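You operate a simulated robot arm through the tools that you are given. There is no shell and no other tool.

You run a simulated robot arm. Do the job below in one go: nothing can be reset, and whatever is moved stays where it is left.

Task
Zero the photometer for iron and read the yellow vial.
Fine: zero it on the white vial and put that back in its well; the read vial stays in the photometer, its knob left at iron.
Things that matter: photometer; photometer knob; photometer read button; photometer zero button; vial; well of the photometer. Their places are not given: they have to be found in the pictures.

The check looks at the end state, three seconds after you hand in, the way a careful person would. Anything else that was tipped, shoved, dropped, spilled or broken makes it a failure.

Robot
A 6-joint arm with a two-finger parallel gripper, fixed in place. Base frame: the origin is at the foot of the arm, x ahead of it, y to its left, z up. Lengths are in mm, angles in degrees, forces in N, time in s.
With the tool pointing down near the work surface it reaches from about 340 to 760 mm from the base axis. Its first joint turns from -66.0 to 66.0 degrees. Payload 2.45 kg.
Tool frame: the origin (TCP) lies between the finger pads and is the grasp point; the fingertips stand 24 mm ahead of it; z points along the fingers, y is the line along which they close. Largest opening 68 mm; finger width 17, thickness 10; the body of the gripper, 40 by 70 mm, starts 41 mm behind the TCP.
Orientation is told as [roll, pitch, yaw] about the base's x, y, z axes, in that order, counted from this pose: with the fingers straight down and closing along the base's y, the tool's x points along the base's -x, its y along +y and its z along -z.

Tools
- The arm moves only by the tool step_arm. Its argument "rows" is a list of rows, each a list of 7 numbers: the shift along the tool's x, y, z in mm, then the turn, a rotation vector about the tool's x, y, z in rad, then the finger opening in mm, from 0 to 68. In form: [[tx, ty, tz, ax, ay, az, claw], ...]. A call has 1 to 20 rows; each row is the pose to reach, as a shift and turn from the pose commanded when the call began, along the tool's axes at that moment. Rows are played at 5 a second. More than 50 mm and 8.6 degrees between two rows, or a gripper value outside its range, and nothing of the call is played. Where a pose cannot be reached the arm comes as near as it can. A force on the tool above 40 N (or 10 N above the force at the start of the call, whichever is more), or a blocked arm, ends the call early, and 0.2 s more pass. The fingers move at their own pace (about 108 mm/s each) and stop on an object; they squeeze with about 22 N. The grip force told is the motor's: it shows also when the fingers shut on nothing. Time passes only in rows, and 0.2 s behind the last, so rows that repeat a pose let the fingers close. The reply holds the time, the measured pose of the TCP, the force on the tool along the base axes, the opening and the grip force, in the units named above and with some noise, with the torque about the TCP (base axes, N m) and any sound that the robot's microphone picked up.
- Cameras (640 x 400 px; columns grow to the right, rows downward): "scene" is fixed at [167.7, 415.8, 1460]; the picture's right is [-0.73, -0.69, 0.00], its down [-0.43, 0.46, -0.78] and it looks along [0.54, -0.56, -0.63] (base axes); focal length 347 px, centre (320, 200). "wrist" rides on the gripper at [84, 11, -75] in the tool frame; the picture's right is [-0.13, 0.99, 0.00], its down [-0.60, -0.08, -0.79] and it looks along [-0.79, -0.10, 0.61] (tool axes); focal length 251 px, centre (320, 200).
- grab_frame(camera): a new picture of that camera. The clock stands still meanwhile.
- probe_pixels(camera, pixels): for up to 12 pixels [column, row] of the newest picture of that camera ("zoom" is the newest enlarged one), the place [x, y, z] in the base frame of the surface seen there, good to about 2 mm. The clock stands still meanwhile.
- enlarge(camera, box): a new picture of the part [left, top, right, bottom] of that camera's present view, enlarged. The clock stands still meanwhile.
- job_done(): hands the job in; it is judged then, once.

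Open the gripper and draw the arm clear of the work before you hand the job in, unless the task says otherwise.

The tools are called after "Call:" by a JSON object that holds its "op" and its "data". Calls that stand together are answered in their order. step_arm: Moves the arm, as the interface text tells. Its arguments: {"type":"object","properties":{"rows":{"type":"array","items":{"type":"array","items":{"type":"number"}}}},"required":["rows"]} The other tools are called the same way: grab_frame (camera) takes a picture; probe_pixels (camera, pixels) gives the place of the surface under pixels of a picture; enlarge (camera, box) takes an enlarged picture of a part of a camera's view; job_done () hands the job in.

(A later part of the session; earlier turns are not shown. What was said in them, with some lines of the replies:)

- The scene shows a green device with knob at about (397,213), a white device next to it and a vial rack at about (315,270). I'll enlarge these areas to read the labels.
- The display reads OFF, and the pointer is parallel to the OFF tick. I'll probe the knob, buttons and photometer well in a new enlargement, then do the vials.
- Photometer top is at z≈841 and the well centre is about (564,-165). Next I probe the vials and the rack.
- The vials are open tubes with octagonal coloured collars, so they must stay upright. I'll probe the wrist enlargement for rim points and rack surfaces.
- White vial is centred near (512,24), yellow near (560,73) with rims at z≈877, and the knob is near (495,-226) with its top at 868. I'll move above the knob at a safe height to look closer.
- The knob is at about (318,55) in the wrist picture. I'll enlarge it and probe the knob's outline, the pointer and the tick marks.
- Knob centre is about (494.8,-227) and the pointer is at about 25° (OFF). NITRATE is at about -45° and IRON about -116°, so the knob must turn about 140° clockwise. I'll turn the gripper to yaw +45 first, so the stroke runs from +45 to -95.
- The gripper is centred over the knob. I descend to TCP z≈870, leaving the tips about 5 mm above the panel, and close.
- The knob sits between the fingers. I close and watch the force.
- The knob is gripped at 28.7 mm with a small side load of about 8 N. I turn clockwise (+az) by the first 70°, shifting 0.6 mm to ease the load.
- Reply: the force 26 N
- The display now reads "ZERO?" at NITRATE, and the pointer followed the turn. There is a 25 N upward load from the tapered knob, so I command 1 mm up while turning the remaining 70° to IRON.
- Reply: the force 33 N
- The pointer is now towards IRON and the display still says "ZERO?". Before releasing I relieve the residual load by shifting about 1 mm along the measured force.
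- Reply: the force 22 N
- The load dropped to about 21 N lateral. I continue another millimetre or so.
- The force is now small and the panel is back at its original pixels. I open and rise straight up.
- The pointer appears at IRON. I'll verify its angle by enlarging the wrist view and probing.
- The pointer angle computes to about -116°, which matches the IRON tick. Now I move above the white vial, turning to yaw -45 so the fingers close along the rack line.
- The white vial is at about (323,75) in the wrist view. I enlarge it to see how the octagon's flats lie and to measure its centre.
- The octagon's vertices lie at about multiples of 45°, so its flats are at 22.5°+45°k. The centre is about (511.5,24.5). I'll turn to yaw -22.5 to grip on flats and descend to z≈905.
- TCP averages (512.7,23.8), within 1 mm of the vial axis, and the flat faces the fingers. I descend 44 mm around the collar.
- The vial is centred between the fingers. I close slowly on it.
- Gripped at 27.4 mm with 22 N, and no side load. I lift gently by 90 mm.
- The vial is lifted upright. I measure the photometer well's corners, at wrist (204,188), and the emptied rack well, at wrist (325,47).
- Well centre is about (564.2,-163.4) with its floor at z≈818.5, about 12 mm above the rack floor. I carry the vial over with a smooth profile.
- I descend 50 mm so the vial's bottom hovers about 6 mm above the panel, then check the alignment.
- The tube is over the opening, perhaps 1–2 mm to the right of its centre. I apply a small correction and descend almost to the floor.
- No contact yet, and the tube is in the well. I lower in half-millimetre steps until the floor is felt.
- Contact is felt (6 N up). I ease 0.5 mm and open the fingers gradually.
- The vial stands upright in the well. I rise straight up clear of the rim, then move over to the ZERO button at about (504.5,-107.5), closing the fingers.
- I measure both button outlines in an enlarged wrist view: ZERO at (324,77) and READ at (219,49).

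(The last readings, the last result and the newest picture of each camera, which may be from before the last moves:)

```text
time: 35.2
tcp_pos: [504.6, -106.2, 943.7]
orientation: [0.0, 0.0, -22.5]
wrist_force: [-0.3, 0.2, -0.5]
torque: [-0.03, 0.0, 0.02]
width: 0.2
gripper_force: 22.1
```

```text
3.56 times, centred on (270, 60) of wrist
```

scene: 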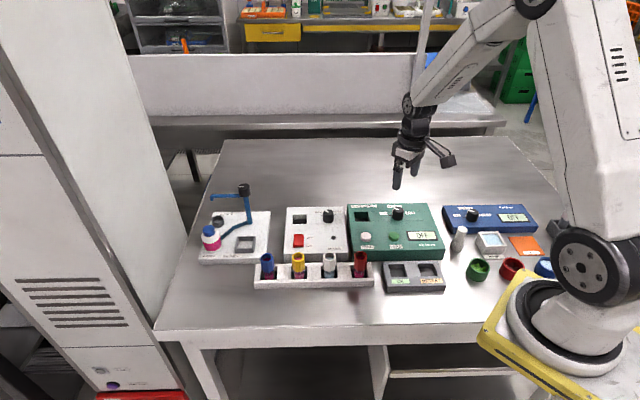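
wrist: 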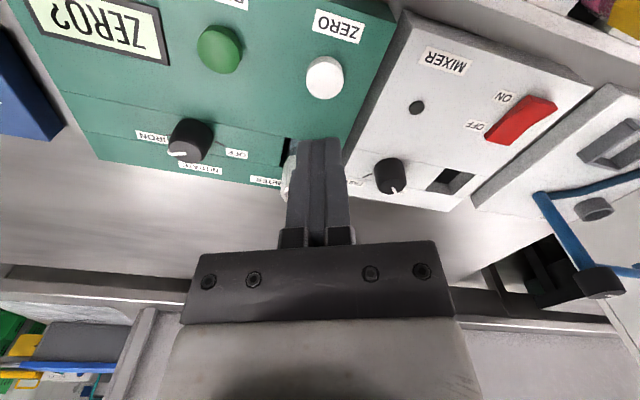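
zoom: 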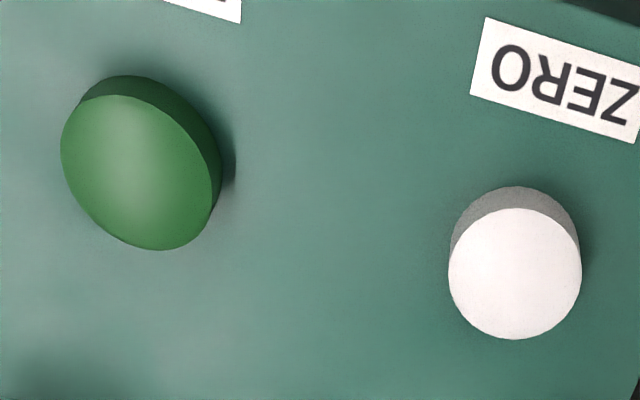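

Call:
{"op": "probe_pixels", "data": {"camera": "zoom", "pixels": [[515, 212], [515, 335], [453, 275], [577, 272], [515, 274], [120, 98], [160, 246], [64, 150], [214, 200], [138, 172], [300, 250]]}}

```text
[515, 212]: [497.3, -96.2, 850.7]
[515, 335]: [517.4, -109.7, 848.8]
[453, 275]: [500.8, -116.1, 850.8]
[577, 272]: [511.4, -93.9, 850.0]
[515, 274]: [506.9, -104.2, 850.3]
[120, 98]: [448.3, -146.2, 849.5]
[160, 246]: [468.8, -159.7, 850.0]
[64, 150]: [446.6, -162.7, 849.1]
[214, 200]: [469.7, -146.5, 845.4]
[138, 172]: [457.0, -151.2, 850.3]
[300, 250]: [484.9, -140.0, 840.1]
```

ZERO's centre is about (505.8,-105.8), under the TCP. I descend to a few millimetres above the button.

Call:
{"op": "step_arm", "data": {"rows": [[-0.8, 1.2, 12, 0, 0, 0, 0], [-0.8, 1.2, 27, 0, 0, 0, 0], [-0.8, 1.2, 42, 0, 0, 0, 0], [-0.8, 1.2, 55, 0, 0, 0, 0], [-0.8, 1.2, 64, 0, 0, 0, 0], [-0.8, 1.2, 64, 0, 0, 0, 0]]}}

Call:
{"op": "enlarge", "data": {"camera": "scene", "box": [330, 180, 450, 260]}}

Call:
{"op": "grab_frame", "data": {"camera": "wrist"}}

```text
time: 36.6
tcp_pos: [505.4, -105.7, 879.9]
orientation: [0.1, 0.0, -22.6]
wrist_force: [-0.3, -0.5, -0.4]
torque: [-0.05, -0.02, 0.02]
width: 0.0
gripper_force: 21.7
```

```text
5.00 times, centred on (390, 220) of scene
```

zoom: 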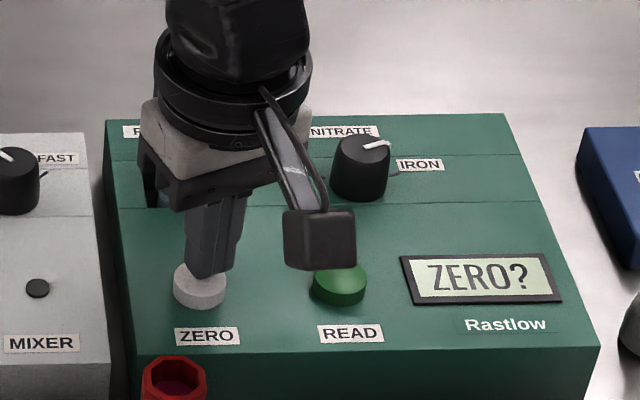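

```text
taken
```

wrist: 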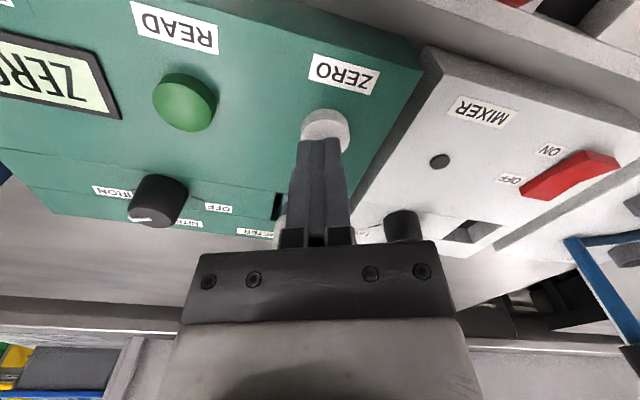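

Tips are about 5 mm over the ZERO button with the display at "ZERO?". I press in small steps and come back up.

Call:
{"op": "step_arm", "data": {"rows": [[0, 0, 3, 0, 0, 0, 0], [0, 0, 5, 0, 0, 0, 0], [0, 0, 6, 0, 0, 0, 0], [0, 0, 7, 0, 0, 0, 0], [0, 0, 8, 0, 0, 0, 0], [0, 0, 8, 0, 0, 0, 0]]}}

Call:
{"op": "enlarge", "data": {"camera": "scene", "box": [330, 180, 450, 260]}}

```text
time: 38.0
tcp_pos: [504.6, -106.6, 872.5]
orientation: [0.0, 0.0, -22.5]
wrist_force: [0.7, 0.0, 2.7]
torque: [-0.03, -0.01, -0.02]
width: 0.0
gripper_force: 22.1
heard: click
```

```text
5.00 times, centred on (390, 220) of scene
```

zoom: 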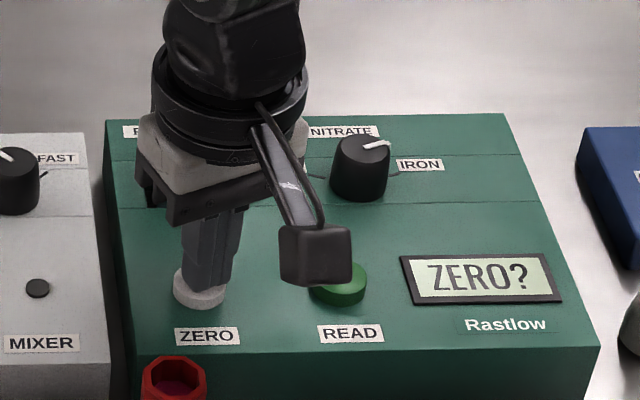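

A click was heard but the display still reads "ZERO?". I release the button and wait a moment to see if the display changes.

Call:
{"op": "step_arm", "data": {"rows": [[0, 0, -2, 0, 0, 0, 0], [0, 0, -8, 0, 0, 0, 0], [0, 0, -15, 0, 0, 0, 0], [0, 0, -15, 0, 0, 0, 0], [0, 0, -15, 0, 0, 0, 0]]}}

Call:
{"op": "enlarge", "data": {"camera": "scene", "box": [330, 180, 450, 260]}}

```text
time: 39.2
tcp_pos: [504.8, -106.5, 885.0]
orientation: [0.1, 0.0, -22.5]
wrist_force: [0.0, -0.2, -0.4]
torque: [-0.02, 0.02, 0.01]
width: 0.0
gripper_force: 21.9
```

```text
5.00 times, centred on (390, 220) of scene
```

zoom: 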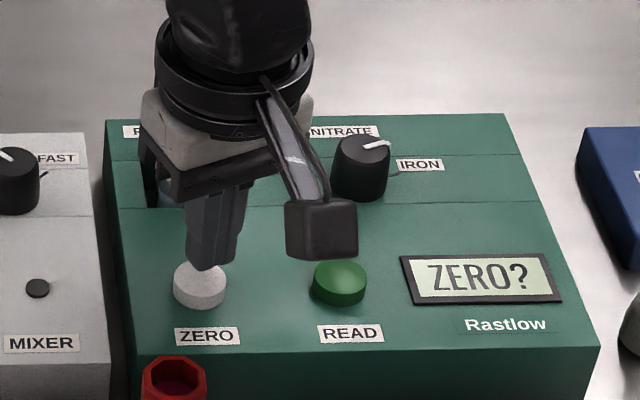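

Still "ZERO?". I wait a couple of seconds in case zeroing takes time.

Call:
{"op": "step_arm", "data": {"rows": [[0, 0, -15, 0, 0, 0, 0], [0, 0, -25, 0, 0, 0, 0], [0, 0, -25, 0, 0, 0, 0], [0, 0, -25, 0, 0, 0, 0], [0, 0, -25, 0, 0, 0, 0], [0, 0, -25, 0, 0, 0, 0], [0, 0, -25, 0, 0, 0, 0], [0, 0, -25, 0, 0, 0, 0], [0, 0, -25, 0, 0, 0, 0], [0, 0, -25, 0, 0, 0, 0]]}}

Call:
{"op": "enlarge", "data": {"camera": "scene", "box": [330, 180, 450, 260]}}

Call:
{"op": "grab_frame", "data": {"camera": "wrist"}}

```text
time: 41.4
tcp_pos: [505.0, -105.4, 910.4]
orientation: [0.1, 0.0, -22.6]
wrist_force: [0.3, 0.1, -0.8]
torque: [-0.03, 0.01, 0.01]
width: 0.2
gripper_force: 21.4
```

```text
5.00 times, centred on (390, 220) of scene
```

zoom: 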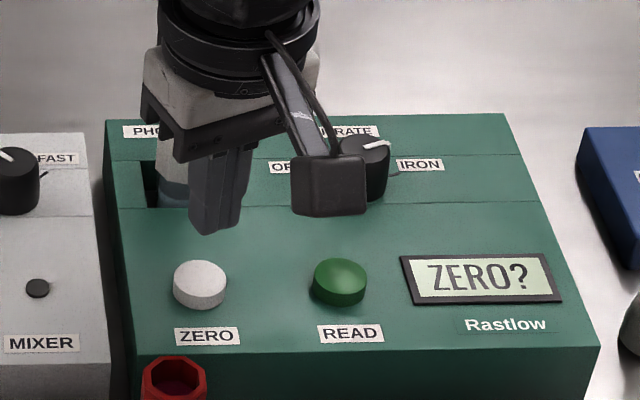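

```text
taken
```

wrist: 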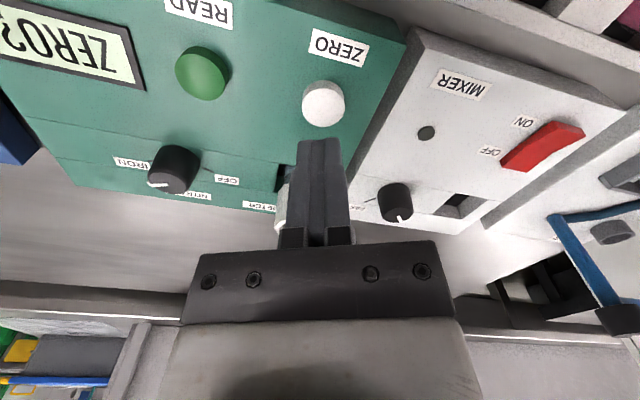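

No change. The first press was light at 2.7 N, so I press ZERO again, deeper and held, watching force and sound.

Call:
{"op": "step_arm", "data": {"rows": [[0, 0, 15, 0, 0, 0, 0], [0, 0, 28, 0, 0, 0, 0], [0, 0, 34, 0, 0, 0, 0], [0, 0, 36, 0, 0, 0, 0], [0, 0, 38, 0, 0, 0, 0], [0, 0, 39, 0, 0, 0, 0]]}}

Call:
{"op": "step_arm", "data": {"rows": [[0, 0, 1, 0, 0, 0, 0], [0, 0, 2, 0, 0, 0, 0], [0, 0, 3, 0, 0, 0, 0], [0, 0, 3, 0, 0, 0, 0]]}}

Call:
{"op": "enlarge", "data": {"camera": "scene", "box": [330, 180, 450, 260]}}

```text
time: 42.8
tcp_pos: [505.6, -106.1, 872.2]
orientation: [0.0, -0.1, -22.5]
wrist_force: [-0.6, -0.3, 1.1]
torque: [0.03, 0.01, -0.02]
width: 0.0
gripper_force: 22.0
```

```text
time: 43.8
tcp_pos: [504.7, -105.8, 870.7]
orientation: [-0.1, 0.1, -22.6]
wrist_force: [0.3, 1.7, 2.8]
torque: [0.02, -0.02, 0.0]
width: 0.3
gripper_force: 21.9
heard: click
```

```text
5.00 times, centred on (390, 220) of scene
```

zoom: 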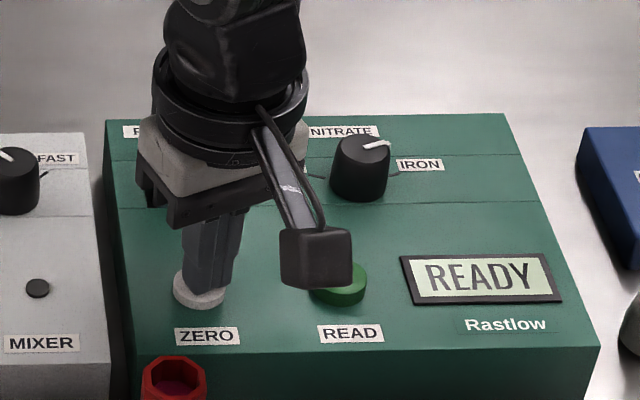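

The display reads READY, so zeroing worked. I lift and go back above the white vial in the photometer, opening the fingers up there.

Call:
{"op": "step_arm", "data": {"rows": [[0, 0, -10, 0, 0, 0, 0], [0, 0, -30, 0, 0, 0, 0], [0, 0, -52, 0, 0, 0, 0], [0, 0, -74, 0, 0, 0, 0], [-19, -7.4, -74, 0, 0, 0, 20], [-38, -14.8, -74, 0, 0, 0, 40], [-57, -22.2, -74, 0, 0, 0, 62], [-76.4, -29.7, -74, 0, 0, 0, 62], [-76.4, -29.7, -74, 0, 0, 0, 62]]}}

Call:
{"op": "grab_frame", "data": {"camera": "wrist"}}

Call:
{"op": "enlarge", "data": {"camera": "scene", "box": [320, 170, 450, 260]}}

```text
time: 45.8
tcp_pos: [564.4, -163.0, 943.5]
orientation: [0.1, 0.1, -22.5]
wrist_force: [-0.3, 0.0, 0.1]
torque: [0.02, 0.03, 0.0]
width: 62.1
gripper_force: 0.0
```

```text
taken
```

wrist: 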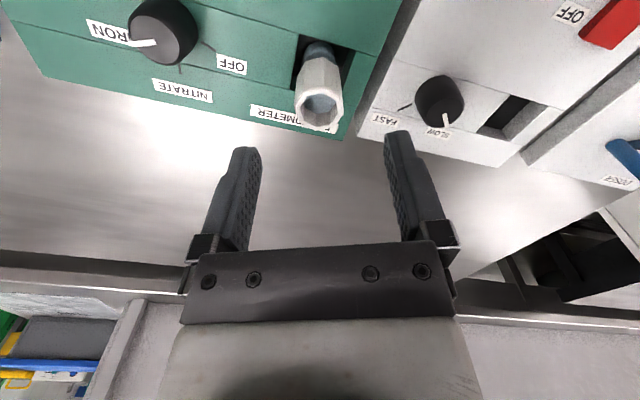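

```text
4.44 times, centred on (385, 215) of scene
```

zoom: 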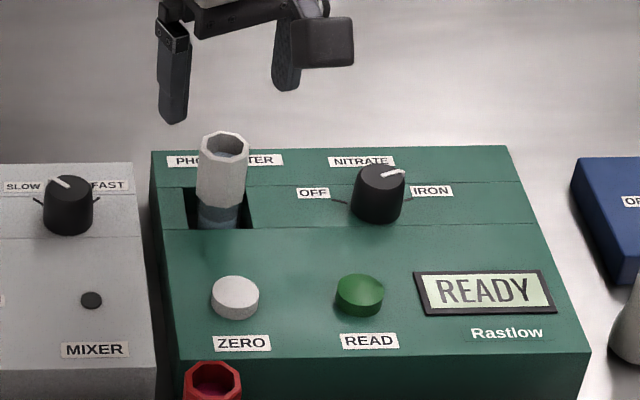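

READY persists and the vial stands in the well. I descend 70 mm around its collar to the release pose.

Call:
{"op": "step_arm", "data": {"rows": [[0, 0, 12, 0, 0, 0, 62], [0, 0, 28, 0, 0, 0, 62], [0, 0, 44, 0, 0, 0, 62], [0, 0, 58, 0, 0, 0, 62], [0, 0, 67, 0, 0, 0, 62], [0, 0, 70, 0, 0, 0, 62], [0, 0, 70, 0, 0, 0, 62]]}}

Call:
{"op": "grab_frame", "data": {"camera": "wrist"}}

```text
time: 47.4
tcp_pos: [565.1, -163.4, 873.7]
orientation: [0.0, 0.0, -22.5]
wrist_force: [-0.6, -0.3, 0.9]
torque: [0.0, -0.01, 0.0]
width: 62.2
gripper_force: 0.1
```

```text
taken
```

wrist: 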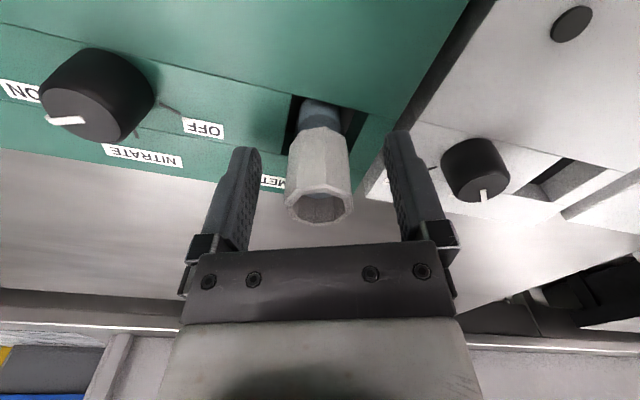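

The vial is centred again between the fingers. I close slowly, then lift smoothly by 78 mm.

Call:
{"op": "step_arm", "data": {"rows": [[0, 0, 0, 0, 0, 0, 45], [0, 0, 0, 0, 0, 0, 35], [0, 0, 0, 0, 0, 0, 28], [0, 0, 0, 0, 0, 0, 22], [0, 0, 0, 0, 0, 0, 15], [0, 0, 0, 0, 0, 0, 15]]}}

Call:
{"op": "step_arm", "data": {"rows": [[0, 0, -2, 0, 0, 0, 15], [0, 0, -6, 0, 0, 0, 15], [0, 0, -12, 0, 0, 0, 15], [0, 0, -20, 0, 0, 0, 15], [0, 0, -30, 0, 0, 0, 15], [0, 0, -41, 0, 0, 0, 15], [0, 0, -52, 0, 0, 0, 15], [0, 0, -62, 0, 0, 0, 15], [0, 0, -70, 0, 0, 0, 15], [0, 0, -75, 0, 0, 0, 15], [0, 0, -77.5, 0, 0, 0, 15], [0, 0, -77.5, 0, 0, 0, 15]]}}

Call:
{"op": "grab_frame", "data": {"camera": "wrist"}}

```text
time: 48.8
tcp_pos: [564.9, -162.7, 874.4]
orientation: [-0.1, -0.1, -22.6]
wrist_force: [0.0, 0.9, 0.2]
torque: [0.0, 0.01, 0.03]
width: 27.5
gripper_force: 22.3
```

```text
time: 51.4
tcp_pos: [564.5, -163.3, 951.5]
orientation: [0.1, 0.0, -22.5]
wrist_force: [0.1, -1.1, 0.0]
torque: [-0.04, 0.01, 0.01]
width: 27.0
gripper_force: 22.1
```

```text
taken
```

wrist: 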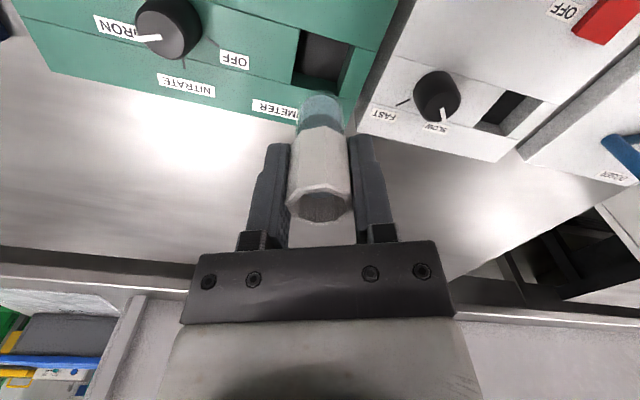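

The vial is held upright at the earlier carry height. I carry it back along the reverse path to its rack well.

Call:
{"op": "step_arm", "data": {"rows": [[1.2, 1.5, 0, 0, 0, 0, 15], [4.8, 6.1, 0, 0, 0, 0, 15], [12, 15.2, 0, 0, 0, 0, 15], [21.6, 27.3, 0, 0, 0, 0, 15], [33.7, 42.5, 0, 0, 0, 0, 15], [46.9, 59.2, 0, 0, 0, 0, 15], [60.1, 76, 0, 0, 0, 0, 15], [73.3, 92.7, 0, 0, 0, 0, 15], [86.5, 109.4, 0, 0, 0, 0, 15], [98.6, 124.6, 0, 0, 0, 0, 15], [108.2, 136.7, 0, 0, 0, 0, 15], [115.4, 145.8, 0, 0, 0, 0, 15], [119, 150.4, 0, 0, 0, 0, 15], [120.2, 151.9, 0, 0, 0, 0, 15], [120.2, 151.9, 0, 0, 0, 0, 15]]}}

Call:
{"op": "step_arm", "data": {"rows": [[0, 0, 2, 0, 0, 0, 15], [0, 0, 8, 0, 0, 0, 15], [0, 0, 16, 0, 0, 0, 15], [0, 0, 26, 0, 0, 0, 15], [0, 0, 37, 0, 0, 0, 15], [0, 0, 48, 0, 0, 0, 15], [0, 0, 56, 0, 0, 0, 15], [0, 0, 60, 0, 0, 0, 15], [0, 0, 60, 0, 0, 0, 15]]}}

Call:
{"op": "grab_frame", "data": {"camera": "wrist"}}

Call:
{"op": "enlarge", "data": {"camera": "scene", "box": [260, 210, 400, 300]}}

```text
time: 54.6
tcp_pos: [513.0, 24.3, 951.4]
orientation: [0.0, 0.0, -22.6]
wrist_force: [0.6, 0.2, -0.4]
torque: [-0.01, -0.03, 0.03]
width: 27.4
gripper_force: 21.5
```

```text
time: 56.6
tcp_pos: [511.7, 23.4, 889.9]
orientation: [0.0, 0.0, -22.6]
wrist_force: [0.7, -0.2, -0.2]
torque: [-0.01, 0.0, 0.01]
width: 27.4
gripper_force: 21.8
```

```text
taken
```

wrist: 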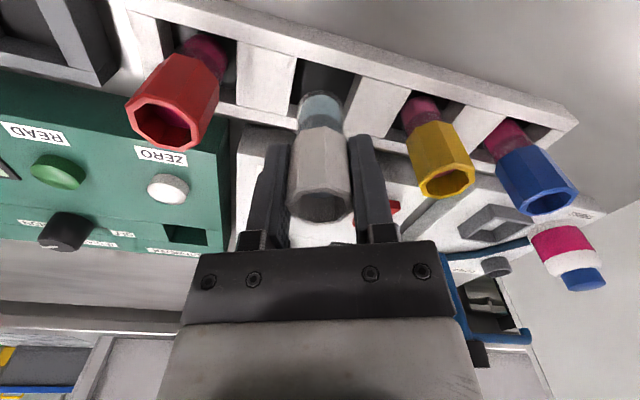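

```text
4.44 times, centred on (330, 255) of scene
```

zoom: 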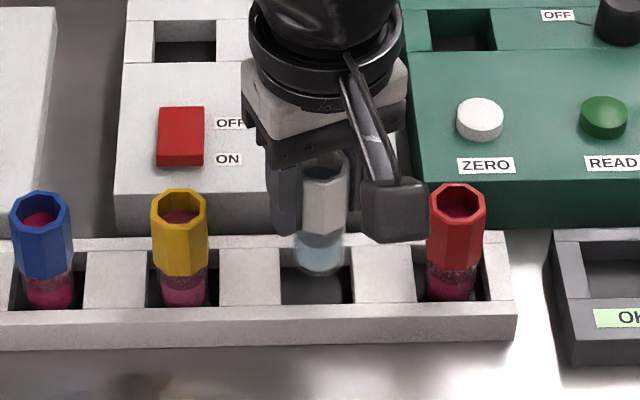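

The tube is aligned over its empty well (scene zoom (320,270)). I lower 28 mm, then feel for the floor.

Call:
{"op": "step_arm", "data": {"rows": [[0, 0, 2, 0, 0, 0, 15], [0, 0, 7, 0, 0, 0, 15], [0, 0, 13, 0, 0, 0, 15], [0, 0, 19, 0, 0, 0, 15], [0, 0, 24, 0, 0, 0, 15], [0, 0, 27, 0, 0, 0, 15], [0, 0, 28.5, 0, 0, 0, 15], [0, 0, 28.5, 0, 0, 0, 15]]}}

Call:
{"op": "step_arm", "data": {"rows": [[0, 0, 0.5, 0, 0, 0, 15], [0, 0, 1, 0, 0, 0, 15], [0, 0, 1, 0, 0, 0, 15]]}}

```text
time: 58.4
tcp_pos: [512.9, 24.2, 862.3]
orientation: [0.0, 0.2, -22.4]
wrist_force: [0.4, 0.3, -0.2]
torque: [0.01, 0.0, 0.01]
width: 27.4
gripper_force: 22.2
```

```text
time: 59.2
tcp_pos: [512.2, 24.0, 861.3]
orientation: [0.0, -0.1, -22.6]
wrist_force: [-3.9, 0.6, 15.1]
torque: [0.07, 0.27, -0.03]
width: 27.8
gripper_force: 21.6
```

The floor is reached (15 N up). I back off 0.7 mm and open gradually, then rise.

Call:
{"op": "step_arm", "data": {"rows": [[0, 0, -0.4, 0, 0, 0, 15], [0, 0, -0.7, 0, 0, 0, 15], [0, 0, -0.7, 0, 0, 0, 26], [0, 0, -0.7, 0, 0, 0, 30], [0, 0, -0.7, 0, 0, 0, 38], [0, 0, -0.7, 0, 0, 0, 50], [0, 0, -0.7, 0, 0, 0, 62], [0, 0, -0.7, 0, 0, 0, 66], [0, 0, -0.7, 0, 0, 0, 66]]}}

Call:
{"op": "grab_frame", "data": {"camera": "wrist"}}

Call:
{"op": "enlarge", "data": {"camera": "scene", "box": [260, 210, 400, 300]}}

```text
time: 61.2
tcp_pos: [511.7, 23.9, 862.0]
orientation: [0.0, 0.0, -22.5]
wrist_force: [0.3, 0.7, -0.1]
torque: [-0.03, -0.03, 0.03]
width: 66.2
gripper_force: 0.0
```

```text
taken
```

wrist: 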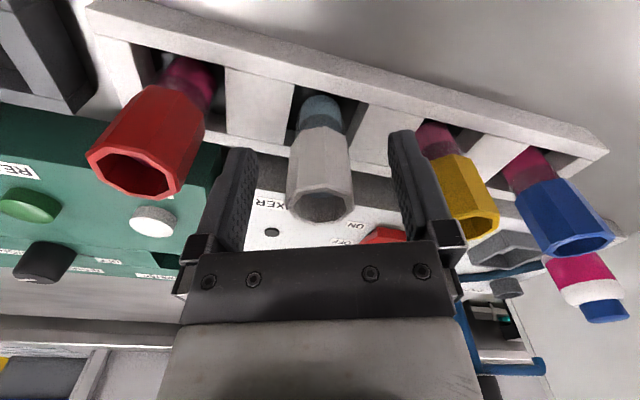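

```text
4.44 times, centred on (330, 255) of scene
```

zoom: 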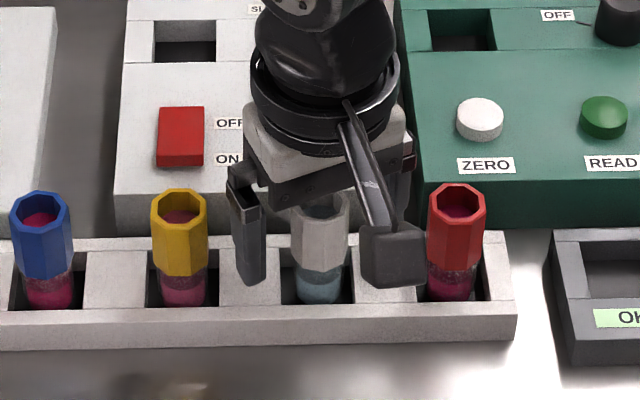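

White is back upright in its well. I rise and move over to the yellow vial, about (+48,+49) mm away, and look from above.

Call:
{"op": "step_arm", "data": {"rows": [[0, 0, -4, 0, 0, 0, 66], [0, 0, -14, 0, 0, 0, 66], [0, 0, -34, 0, 0, 0, 66], [0, 0, -58, 0, 0, 0, 66], [0, 0, -80, 0, 0, 0, 66], [-9, 22, -80, 0, 0, 0, 68], [-18, 44, -80, 0, 0, 0, 68], [-25.7, 63.9, -80, 0, 0, 0, 68], [-25.7, 63.9, -80, 0, 0, 0, 68]]}}

Call:
{"op": "grab_frame", "data": {"camera": "wrist"}}

Call:
{"op": "enlarge", "data": {"camera": "wrist", "box": [280, 30, 380, 130]}}

```text
time: 63.2
tcp_pos: [560.6, 72.8, 943.3]
orientation: [0.0, 0.0, -22.4]
wrist_force: [0.9, 0.3, 0.2]
torque: [0.01, 0.03, 0.0]
width: 68.1
gripper_force: 0.0
```

```text
taken
```

wrist: 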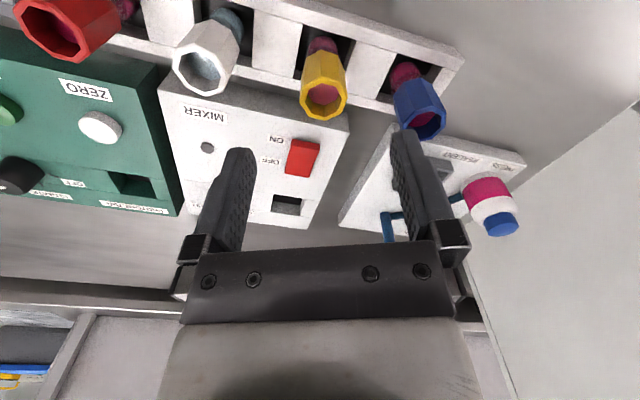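

```text
4.00 times, centred on (330, 80) of wrist
```

zoom: 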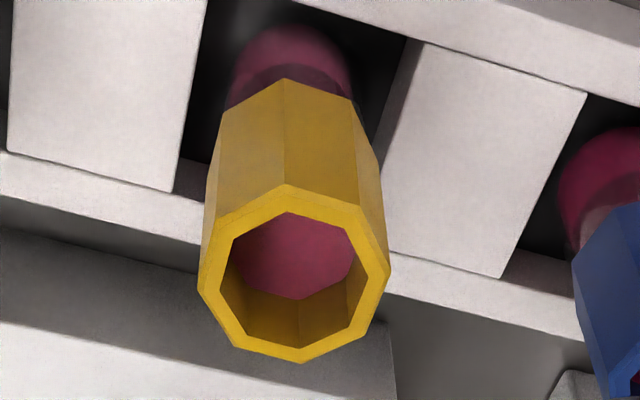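

I probe the yellow rim's eight vertices for centre and orientation.

Call:
{"op": "probe_pixels", "data": {"camera": "zoom", "pixels": [[286, 189], [362, 210], [386, 276], [362, 334], [301, 360], [236, 342], [203, 285], [216, 216], [284, 80], [355, 100], [290, 260]]}}

```text
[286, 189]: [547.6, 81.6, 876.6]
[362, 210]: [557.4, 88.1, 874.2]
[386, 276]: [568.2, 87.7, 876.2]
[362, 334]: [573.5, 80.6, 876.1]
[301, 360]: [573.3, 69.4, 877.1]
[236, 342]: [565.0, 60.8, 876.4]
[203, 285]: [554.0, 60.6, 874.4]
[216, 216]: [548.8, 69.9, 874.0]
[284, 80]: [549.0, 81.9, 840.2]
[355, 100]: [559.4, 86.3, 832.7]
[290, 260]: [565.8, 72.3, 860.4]
```

Yellow's centre is about (561.2,73.5), with flats at roughly -2.5°+45°k. I turn to yaw about -2.5 (az=-0.349), shift slightly and descend to z≈895.

Call:
{"op": "step_arm", "data": {"rows": [[-0.2, 0.4, 0, 0, 0, -0.12, 68], [-0.4, 0.7, 0, 0, 0, -0.24, 68], [-0.4, 0.7, 10, 0, 0, -0.349, 68], [-0.4, 0.7, 22, 0, 0, -0.349, 68], [-0.4, 0.7, 36, 0, 0, -0.349, 68], [-0.4, 0.7, 45, 0, 0, -0.349, 68], [-0.4, 0.7, 45, 0, 0, -0.349, 68]]}}

Call:
{"op": "grab_frame", "data": {"camera": "wrist"}}

Call:
{"op": "enlarge", "data": {"camera": "scene", "box": [240, 210, 380, 300]}}

```text
time: 64.8
tcp_pos: [560.0, 72.0, 897.8]
orientation: [0.1, 0.0, -2.5]
wrist_force: [0.4, -0.3, -0.7]
torque: [0.0, -0.01, 0.0]
width: 68.1
gripper_force: 0.2
```

```text
taken
```

wrist: 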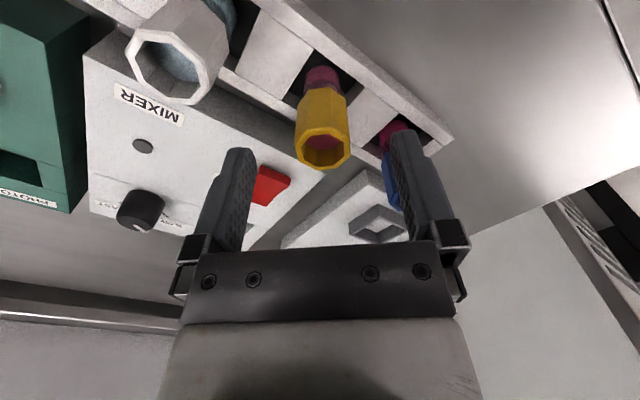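

```text
4.44 times, centred on (310, 255) of scene
```

zoom: 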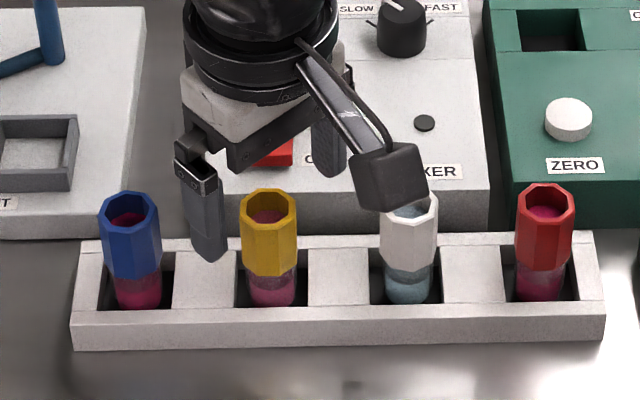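

Clearances look fine: the fingers lie between yellow and its neighbours. I descend the remaining 36 mm to the collar and check.

Call:
{"op": "step_arm", "data": {"rows": [[0, 0, 10, 0, 0, 0, 68], [0, 0, 22, 0, 0, 0, 68], [0, 0, 32, 0, 0, 0, 68], [0, 0, 36, 0, 0, 0, 68], [0, 0, 36, 0, 0, 0, 68]]}}

Call:
{"op": "grab_frame", "data": {"camera": "wrist"}}

```text
time: 66.0
tcp_pos: [560.8, 73.6, 862.4]
orientation: [0.0, 0.0, -2.5]
wrist_force: [0.0, -0.6, 0.8]
torque: [0.01, -0.03, 0.0]
width: 67.8
gripper_force: 0.1
```

```text
taken
```

wrist: 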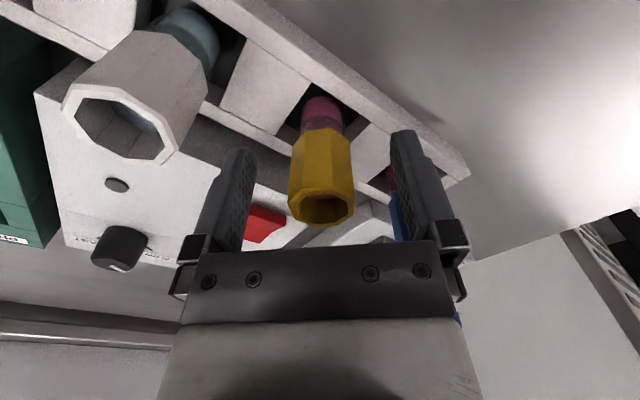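

The yellow collar sits in the same place between the fingers as white did. I close slowly.

Call:
{"op": "step_arm", "data": {"rows": [[0, 0, 0, 0, 0, 0, 50], [0, 0, 0, 0, 0, 0, 38], [0, 0, 0, 0, 0, 0, 30], [0, 0, 0, 0, 0, 0, 24], [0, 0, 0, 0, 0, 0, 18], [0, 0, 0, 0, 0, 0, 15]]}}

Call:
{"op": "grab_frame", "data": {"camera": "wrist"}}

```text
time: 67.4
tcp_pos: [560.7, 73.0, 860.4]
orientation: [0.0, 0.1, -2.5]
wrist_force: [-0.2, -0.6, 0.8]
torque: [-0.03, 0.01, 0.01]
width: 27.2
gripper_force: 21.8
```

```text
taken
```

wrist: 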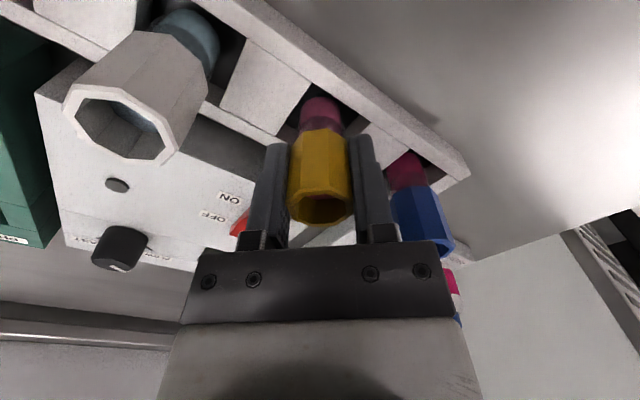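

Gripped at 27.2 mm with no side load. I lift smoothly by 90 mm.

Call:
{"op": "step_arm", "data": {"rows": [[0, 0, -2, 0, 0, 0, 15], [0, 0, -6, 0, 0, 0, 15], [0, 0, -12, 0, 0, 0, 15], [0, 0, -20, 0, 0, 0, 15], [0, 0, -29, 0, 0, 0, 15], [0, 0, -39, 0, 0, 0, 15], [0, 0, -50, 0, 0, 0, 15], [0, 0, -61, 0, 0, 0, 15], [0, 0, -71, 0, 0, 0, 15], [0, 0, -79, 0, 0, 0, 15], [0, 0, -85, 0, 0, 0, 15], [0, 0, -89, 0, 0, 0, 15], [0, 0, -90, 0, 0, 0, 15]]}}

Call:
{"op": "enlarge", "data": {"camera": "scene", "box": [240, 170, 440, 300]}}

```text
time: 70.2
tcp_pos: [561.1, 73.5, 952.4]
orientation: [-0.1, 0.0, -2.6]
wrist_force: [0.1, 0.6, -0.9]
torque: [0.01, 0.0, 0.0]
width: 27.4
gripper_force: 21.8
```

```text
3.08 times, centred on (340, 235) of scene
```

zoom: 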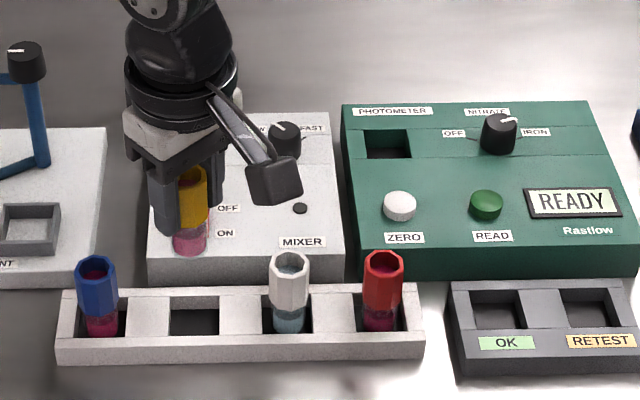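

Yellow is held upright, white stands in its well and the display reads READY. I carry yellow to the photometer well.

Call:
{"op": "step_arm", "data": {"rows": [[-0.1, -1.5, 0, 0, 0, 0, 15], [-0.4, -6, 0, 0, 0, 0, 15], [-1, -14, 0, 0, 0, 0, 15], [-1.7, -27, 0, 0, 0, 0, 15], [-2.7, -44, 0, 0, 0, 0, 15], [-3.8, -63, 0, 0, 0, 0, 15], [-5, -83, 0, 0, 0, 0, 15], [-6.3, -104, 0, 0, 0, 0, 15], [-7.6, -125, 0, 0, 0, 0, 15], [-8.9, -146, 0, 0, 0, 0, 15], [-10.1, -167, 0, 0, 0, 0, 15], [-11.3, -187, 0, 0, 0, 0, 15], [-12.3, -205, 0, 0, 0, 0, 15], [-13.1, -219, 0, 0, 0, 0, 15], [-13.8, -229, 0, 0, 0, 0, 15], [-14.2, -234, 0, 0, 0, 0, 15], [-14.3, -235.6, 0, 0, 0, 0, 15], [-14.3, -235.6, 0, 0, 0, 0, 15]]}}

Call:
{"op": "step_arm", "data": {"rows": [[0, 0, 3, 0, 0, 0, 15], [0, 0, 9, 0, 0, 0, 15], [0, 0, 17, 0, 0, 0, 15], [0, 0, 26, 0, 0, 0, 15], [0, 0, 35, 0, 0, 0, 15], [0, 0, 43, 0, 0, 0, 15], [0, 0, 48, 0, 0, 0, 15], [0, 0, 50, 0, 0, 0, 15], [0, 0, 50, 0, 0, 0, 15]]}}

Call:
{"op": "enlarge", "data": {"camera": "wrist", "box": [220, 20, 420, 145]}}

Call:
{"op": "enlarge", "data": {"camera": "scene", "box": [320, 180, 420, 240]}}

```text
time: 74.0
tcp_pos: [564.9, -164.2, 950.3]
orientation: [0.0, 0.0, -2.5]
wrist_force: [-0.2, -0.4, -0.4]
torque: [0.01, -0.01, -0.02]
width: 27.5
gripper_force: 22.1
```

```text
time: 76.0
tcp_pos: [565.3, -161.5, 901.2]
orientation: [0.0, 0.0, -2.5]
wrist_force: [0.0, -0.8, -0.5]
torque: [0.01, 0.01, -0.05]
width: 27.5
gripper_force: 22.1
```

```text
3.20 times, centred on (320, 82) of wrist
```

zoom: 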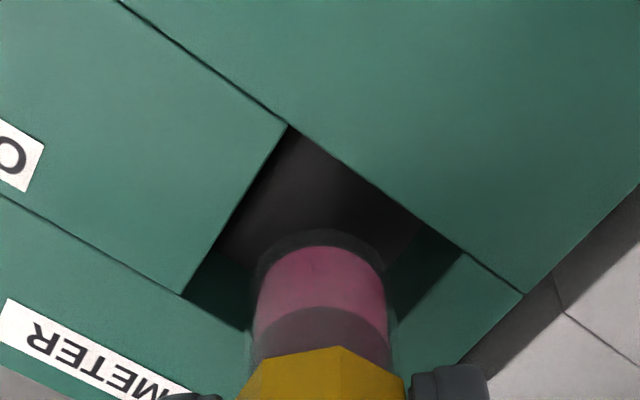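

```text
6.40 times, centred on (370, 210) of scene
```

zoom: 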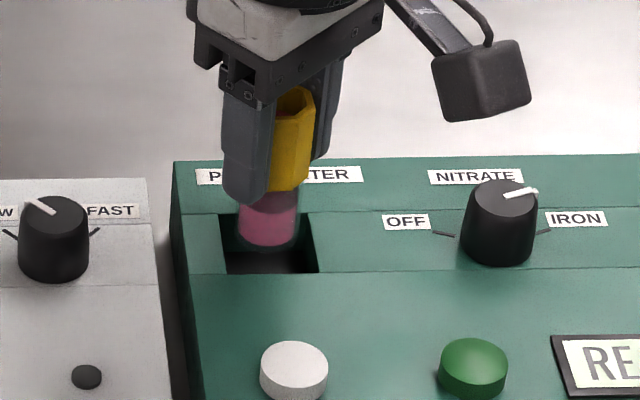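

The tube is centred over the well (267 vs 269 px). I lower to just above the floor, then feel for it.

Call:
{"op": "step_arm", "data": {"rows": [[0, 0, 1, 0, 0, 0, 15], [0, 0, 5, 0, 0, 0, 15], [0, 0, 10, 0, 0, 0, 15], [0, 0, 15, 0, 0, 0, 15], [0, 0, 20, 0, 0, 0, 15], [0, 0, 24, 0, 0, 0, 15], [0, 0, 26.5, 0, 0, 0, 15], [0, 0, 26.5, 0, 0, 0, 15]]}}

Call:
{"op": "step_arm", "data": {"rows": [[0, 0, 0.5, 0, 0, 0, 15], [0, 0, 1, 0, 0, 0, 15], [0, 0, 1, 0, 0, 0, 15]]}}

```text
time: 77.8
tcp_pos: [565.1, -161.1, 874.7]
orientation: [0.1, 0.0, -2.5]
wrist_force: [0.6, -1.1, -0.9]
torque: [-0.01, 0.01, 0.03]
width: 27.7
gripper_force: 22.4
```

```text
time: 78.6
tcp_pos: [564.3, -161.1, 874.2]
orientation: [0.0, 0.0, -2.4]
wrist_force: [0.0, 0.5, -0.7]
torque: [-0.01, 0.03, -0.03]
width: 27.2
gripper_force: 21.9
```

No contact yet; another half millimetre at a time.

Call:
{"op": "step_arm", "data": {"rows": [[0, 0, 0.4, 0, 0, 0, 15], [0, 0, 0.7, 0, 0, 0, 15], [0, 0, 0.7, 0, 0, 0, 15]]}}

```text
time: 79.4
tcp_pos: [565.3, -162.0, 873.0]
orientation: [0.1, 0.0, -2.5]
wrist_force: [-1.5, 0.3, 4.9]
torque: [0.06, 0.12, 0.01]
width: 27.9
gripper_force: 21.9
```

Contact (5 N). I ease 0.3 mm and open gradually.

Call:
{"op": "step_arm", "data": {"rows": [[0, 0, -0.3, 0, 0, 0, 15], [0, 0, -0.3, 0, 0, 0, 26], [0, 0, -0.3, 0, 0, 0, 30], [0, 0, -0.3, 0, 0, 0, 38], [0, 0, -0.3, 0, 0, 0, 50], [0, 0, -0.3, 0, 0, 0, 62], [0, 0, -0.3, 0, 0, 0, 62]]}}

Call:
{"op": "grab_frame", "data": {"camera": "wrist"}}

Call:
{"op": "enlarge", "data": {"camera": "scene", "box": [320, 180, 420, 240]}}

```text
time: 81.0
tcp_pos: [564.4, -163.7, 874.2]
orientation: [0.0, -0.1, -2.5]
wrist_force: [0.1, 0.3, 0.6]
torque: [-0.01, -0.01, 0.01]
width: 62.1
gripper_force: 0.2
```

```text
taken
```

wrist: 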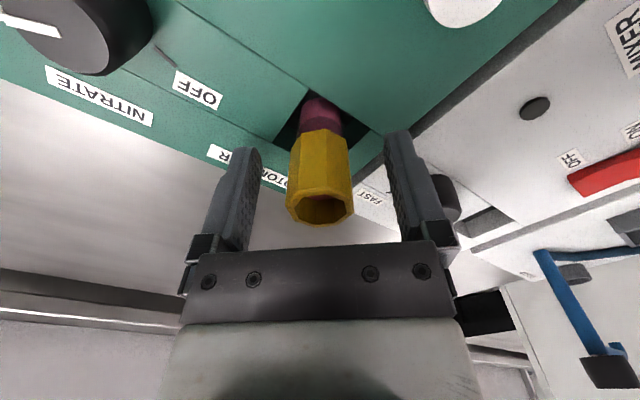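

```text
6.40 times, centred on (370, 210) of scene
```

zoom: 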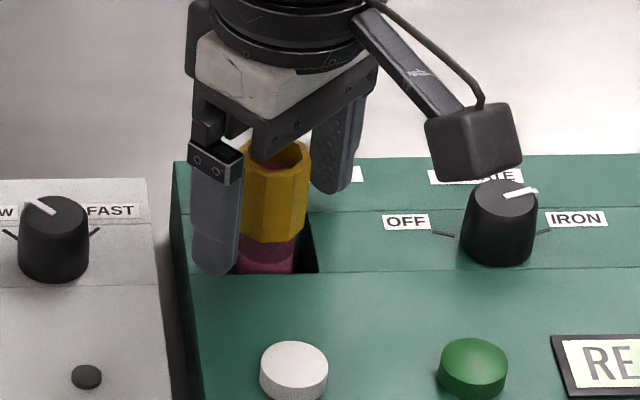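

Yellow stands upright in the well with the knob at IRON. I rise and move over READ at about (458,-155), closing the fingers.

Call:
{"op": "step_arm", "data": {"rows": [[0, 0, -4, 0, 0, 0, 62], [0, 0, -14, 0, 0, 0, 62], [0, 0, -30, 0, 0, 0, 62], [0, 0, -50, 0, 0, 0, 62], [0, 0, -70, 0, 0, 0, 62], [20, 0.6, -70, 0, 0, 0, 62], [48, 1.4, -70, 0, 0, 0, 40], [76, 2.3, -70, 0, 0, 0, 20], [107.2, 3.2, -70, 0, 0, 0, 0], [107.2, 3.2, -70, 0, 0, 0, 0], [107.2, 3.2, -70, 0, 0, 0, 0]]}}

Call:
{"op": "step_arm", "data": {"rows": [[0, 0, 12, 0, 0, 0, 0], [0, 0, 27, 0, 0, 0, 0], [0, 0, 42, 0, 0, 0, 0], [0, 0, 55, 0, 0, 0, 0], [0, 0, 63, 0, 0, 0, 0], [0, 0, 63, 0, 0, 0, 0]]}}

Call:
{"op": "grab_frame", "data": {"camera": "wrist"}}

Call:
{"op": "enlarge", "data": {"camera": "scene", "box": [330, 180, 450, 260]}}

```text
time: 83.4
tcp_pos: [460.2, -156.0, 946.2]
orientation: [0.1, 0.0, -2.5]
wrist_force: [-0.4, 0.6, -0.7]
torque: [0.0, 0.01, 0.01]
width: 0.1
gripper_force: 22.0
```

```text
time: 84.8
tcp_pos: [457.6, -155.3, 882.7]
orientation: [0.0, 0.0, -2.5]
wrist_force: [-0.7, -0.4, 0.1]
torque: [-0.04, 0.02, -0.03]
width: 0.4
gripper_force: 21.9
```

```text
taken
```

wrist: 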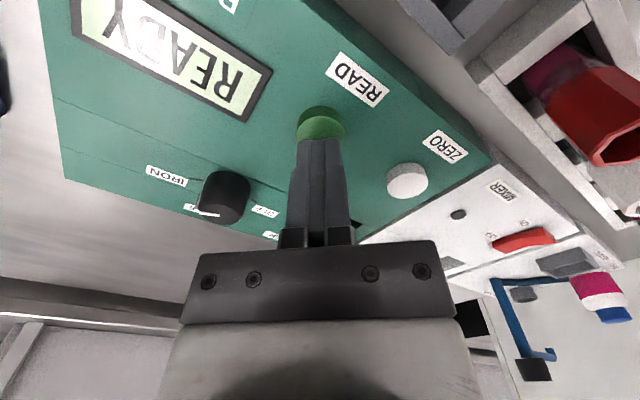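

```text
5.00 times, centred on (390, 220) of scene
```

zoom: 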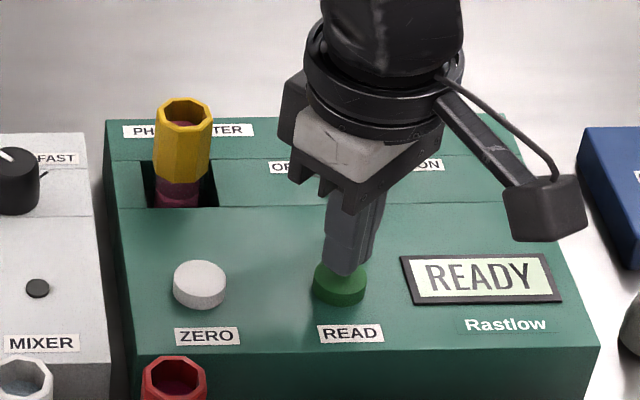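

Tips are above READ with the display at READY and yellow in the well. I press in small steps down to the depth that worked for ZERO.

Call:
{"op": "step_arm", "data": {"rows": [[0, 0, 4, 0, 0, 0, 0], [0, 0, 7, 0, 0, 0, 0], [0, 0, 8, 0, 0, 0, 0], [0, 0, 9, 0, 0, 0, 0], [0, 0, 10, 0, 0, 0, 0], [0, 0, 11, 0, 0, 0, 0], [0, 0, 11.5, 0, 0, 0, 0], [0, 0, 11.5, 0, 0, 0, 0]]}}

Call:
{"op": "enlarge", "data": {"camera": "scene", "box": [330, 180, 450, 260]}}

```text
time: 86.6
tcp_pos: [457.9, -153.7, 869.4]
orientation: [0.0, 0.1, -2.6]
wrist_force: [-2.1, -0.6, 3.3]
torque: [-0.05, 0.04, -0.01]
width: 0.1
gripper_force: 21.9
heard: click
```

```text
5.00 times, centred on (390, 220) of scene
```

zoom: 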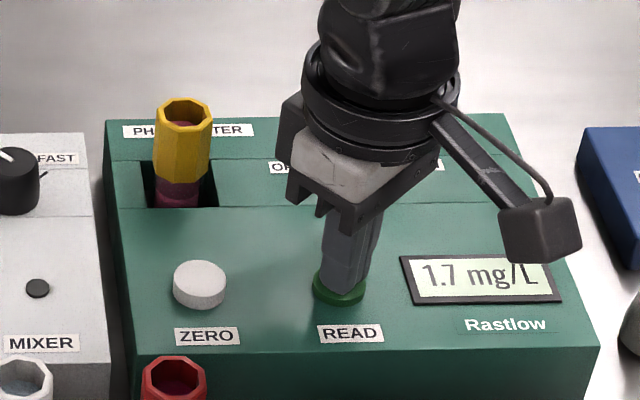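

The display shows 1.7 mg/L, so the reading is taken. I rise straight up, open the gripper and draw the arm back.

Call:
{"op": "step_arm", "data": {"rows": [[0, 0, -4, 0, 0, 0, 0], [0, 0, -15, 0, 0, 0, 0], [0, 0, -40, 0, 0, 0, 0], [0, 0, -75, 0, 0, 0, 20], [0, 0, -110, 0, 0, 0, 45], [0, 0, -150, 0, 0, 0, 68], [5, 30, -190, 0, 0, 0, 68], [10, 65, -225, 0, 0, 0, 68], [15, 100, -255, 0, 0, 0, 68], [20, 140, -275, 0, 0, 0, 68], [25, 180, -290, 0, 0, 0, 68], [25, 215, -300, 0, 0, 0, 68], [25, 215, -300, 0, 0, 0, 68]]}}

Call:
{"op": "grab_frame", "data": {"camera": "scene"}}

Call:
{"op": "enlarge", "data": {"camera": "scene", "box": [240, 180, 460, 300]}}

```text
refused: row 7 steps farther than a row can; nothing moved
```

```text
taken
```

scene: 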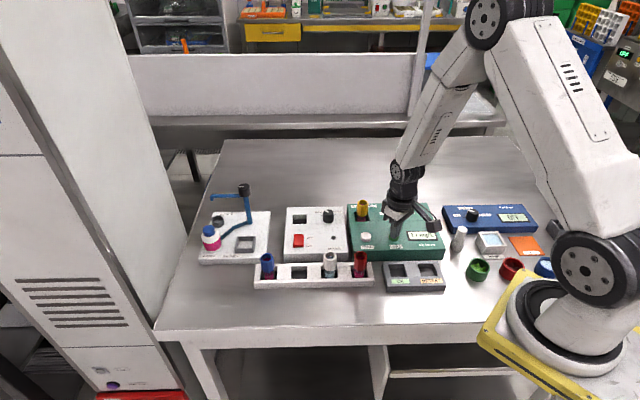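

```text
2.91 times, centred on (350, 240) of scene
```

zoom: 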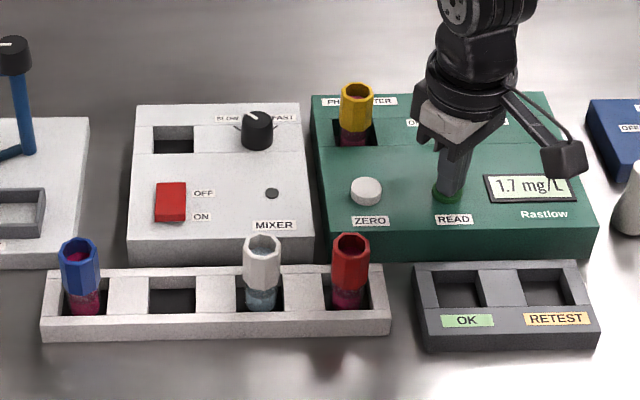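

The call was refused because one row stepped too far, and nothing moved. I resend it with smaller steps.

Call:
{"op": "step_arm", "data": {"rows": [[0, 0, -4, 0, 0, 0, 0], [0, 0, -15, 0, 0, 0, 0], [0, 0, -40, 0, 0, 0, 0], [0, 0, -75, 0, 0, 0, 20], [0, 0, -110, 0, 0, 0, 45], [0, 0, -145, 0, 0, 0, 68], [0, 0, -185, 0, 0, 0, 68], [0, 0, -225, 0, 0, 0, 68], [0, 0, -260, 0, 0, 0, 68], [0, 0, -290, 0, 0, 0, 68], [5, 35, -300, 0, 0, 0, 68], [10, 75, -300, 0, 0, 0, 68], [15, 115, -300, 0, 0, 0, 68], [20, 155, -300, 0, 0, 0, 68], [25, 190, -300, 0, 0, 0, 68], [25, 215, -300, 0, 0, 0, 68], [25, 215, -300, 0, 0, 0, 68]]}}

Call:
{"op": "grab_frame", "data": {"camera": "scene"}}

Call:
{"op": "enlarge", "data": {"camera": "scene", "box": [240, 180, 460, 300]}}

```text
time: 90.2
tcp_pos: [442.2, 59.8, 1169.9]
orientation: [0.0, 0.0, -2.6]
wrist_force: [-0.3, -0.5, 0.4]
torque: [0.01, -0.04, -0.01]
width: 68.0
gripper_force: 0.0
```

```text
taken
```

scene: 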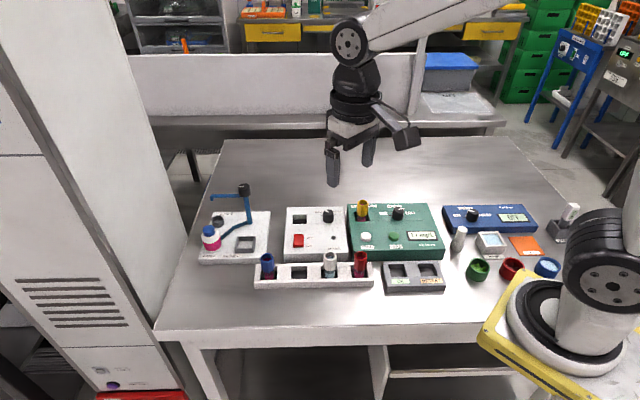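

```text
2.91 times, centred on (350, 240) of scene
```

zoom: 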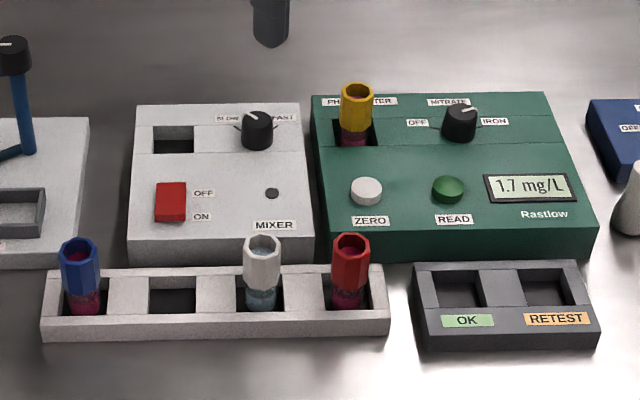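

The display holds 1.7 mg/L with the knob at IRON. Yellow is in the photometer, white is back in its well, and the arm is clear with the gripper open, so I hand in.

Call:
{"op": "job_done", "data": {}}

```text
The job is handed in.
```

The photometer was zeroed for iron on the white vial, and the yellow vial then read **1.7 mg/L**. I've handed the job in.

- **Knob:** it was turned from OFF to IRON and left there.
- **Zeroing:** the first press on ZERO clicked but the display stayed on "ZERO?". A second, deeper press brought up READY.
- **White vial:** it is back upright in its own rack well.
- **Yellow vial:** it is still standing in the photometer, with the reading on the display.
- **Everything else:** the last pictures show nothing tipped or spilled. While the knob was being turned, side load shifted the photometer by under a millimetre, and it came back to its original position.

The gripper is open and the arm is drawn well clear of the bench.
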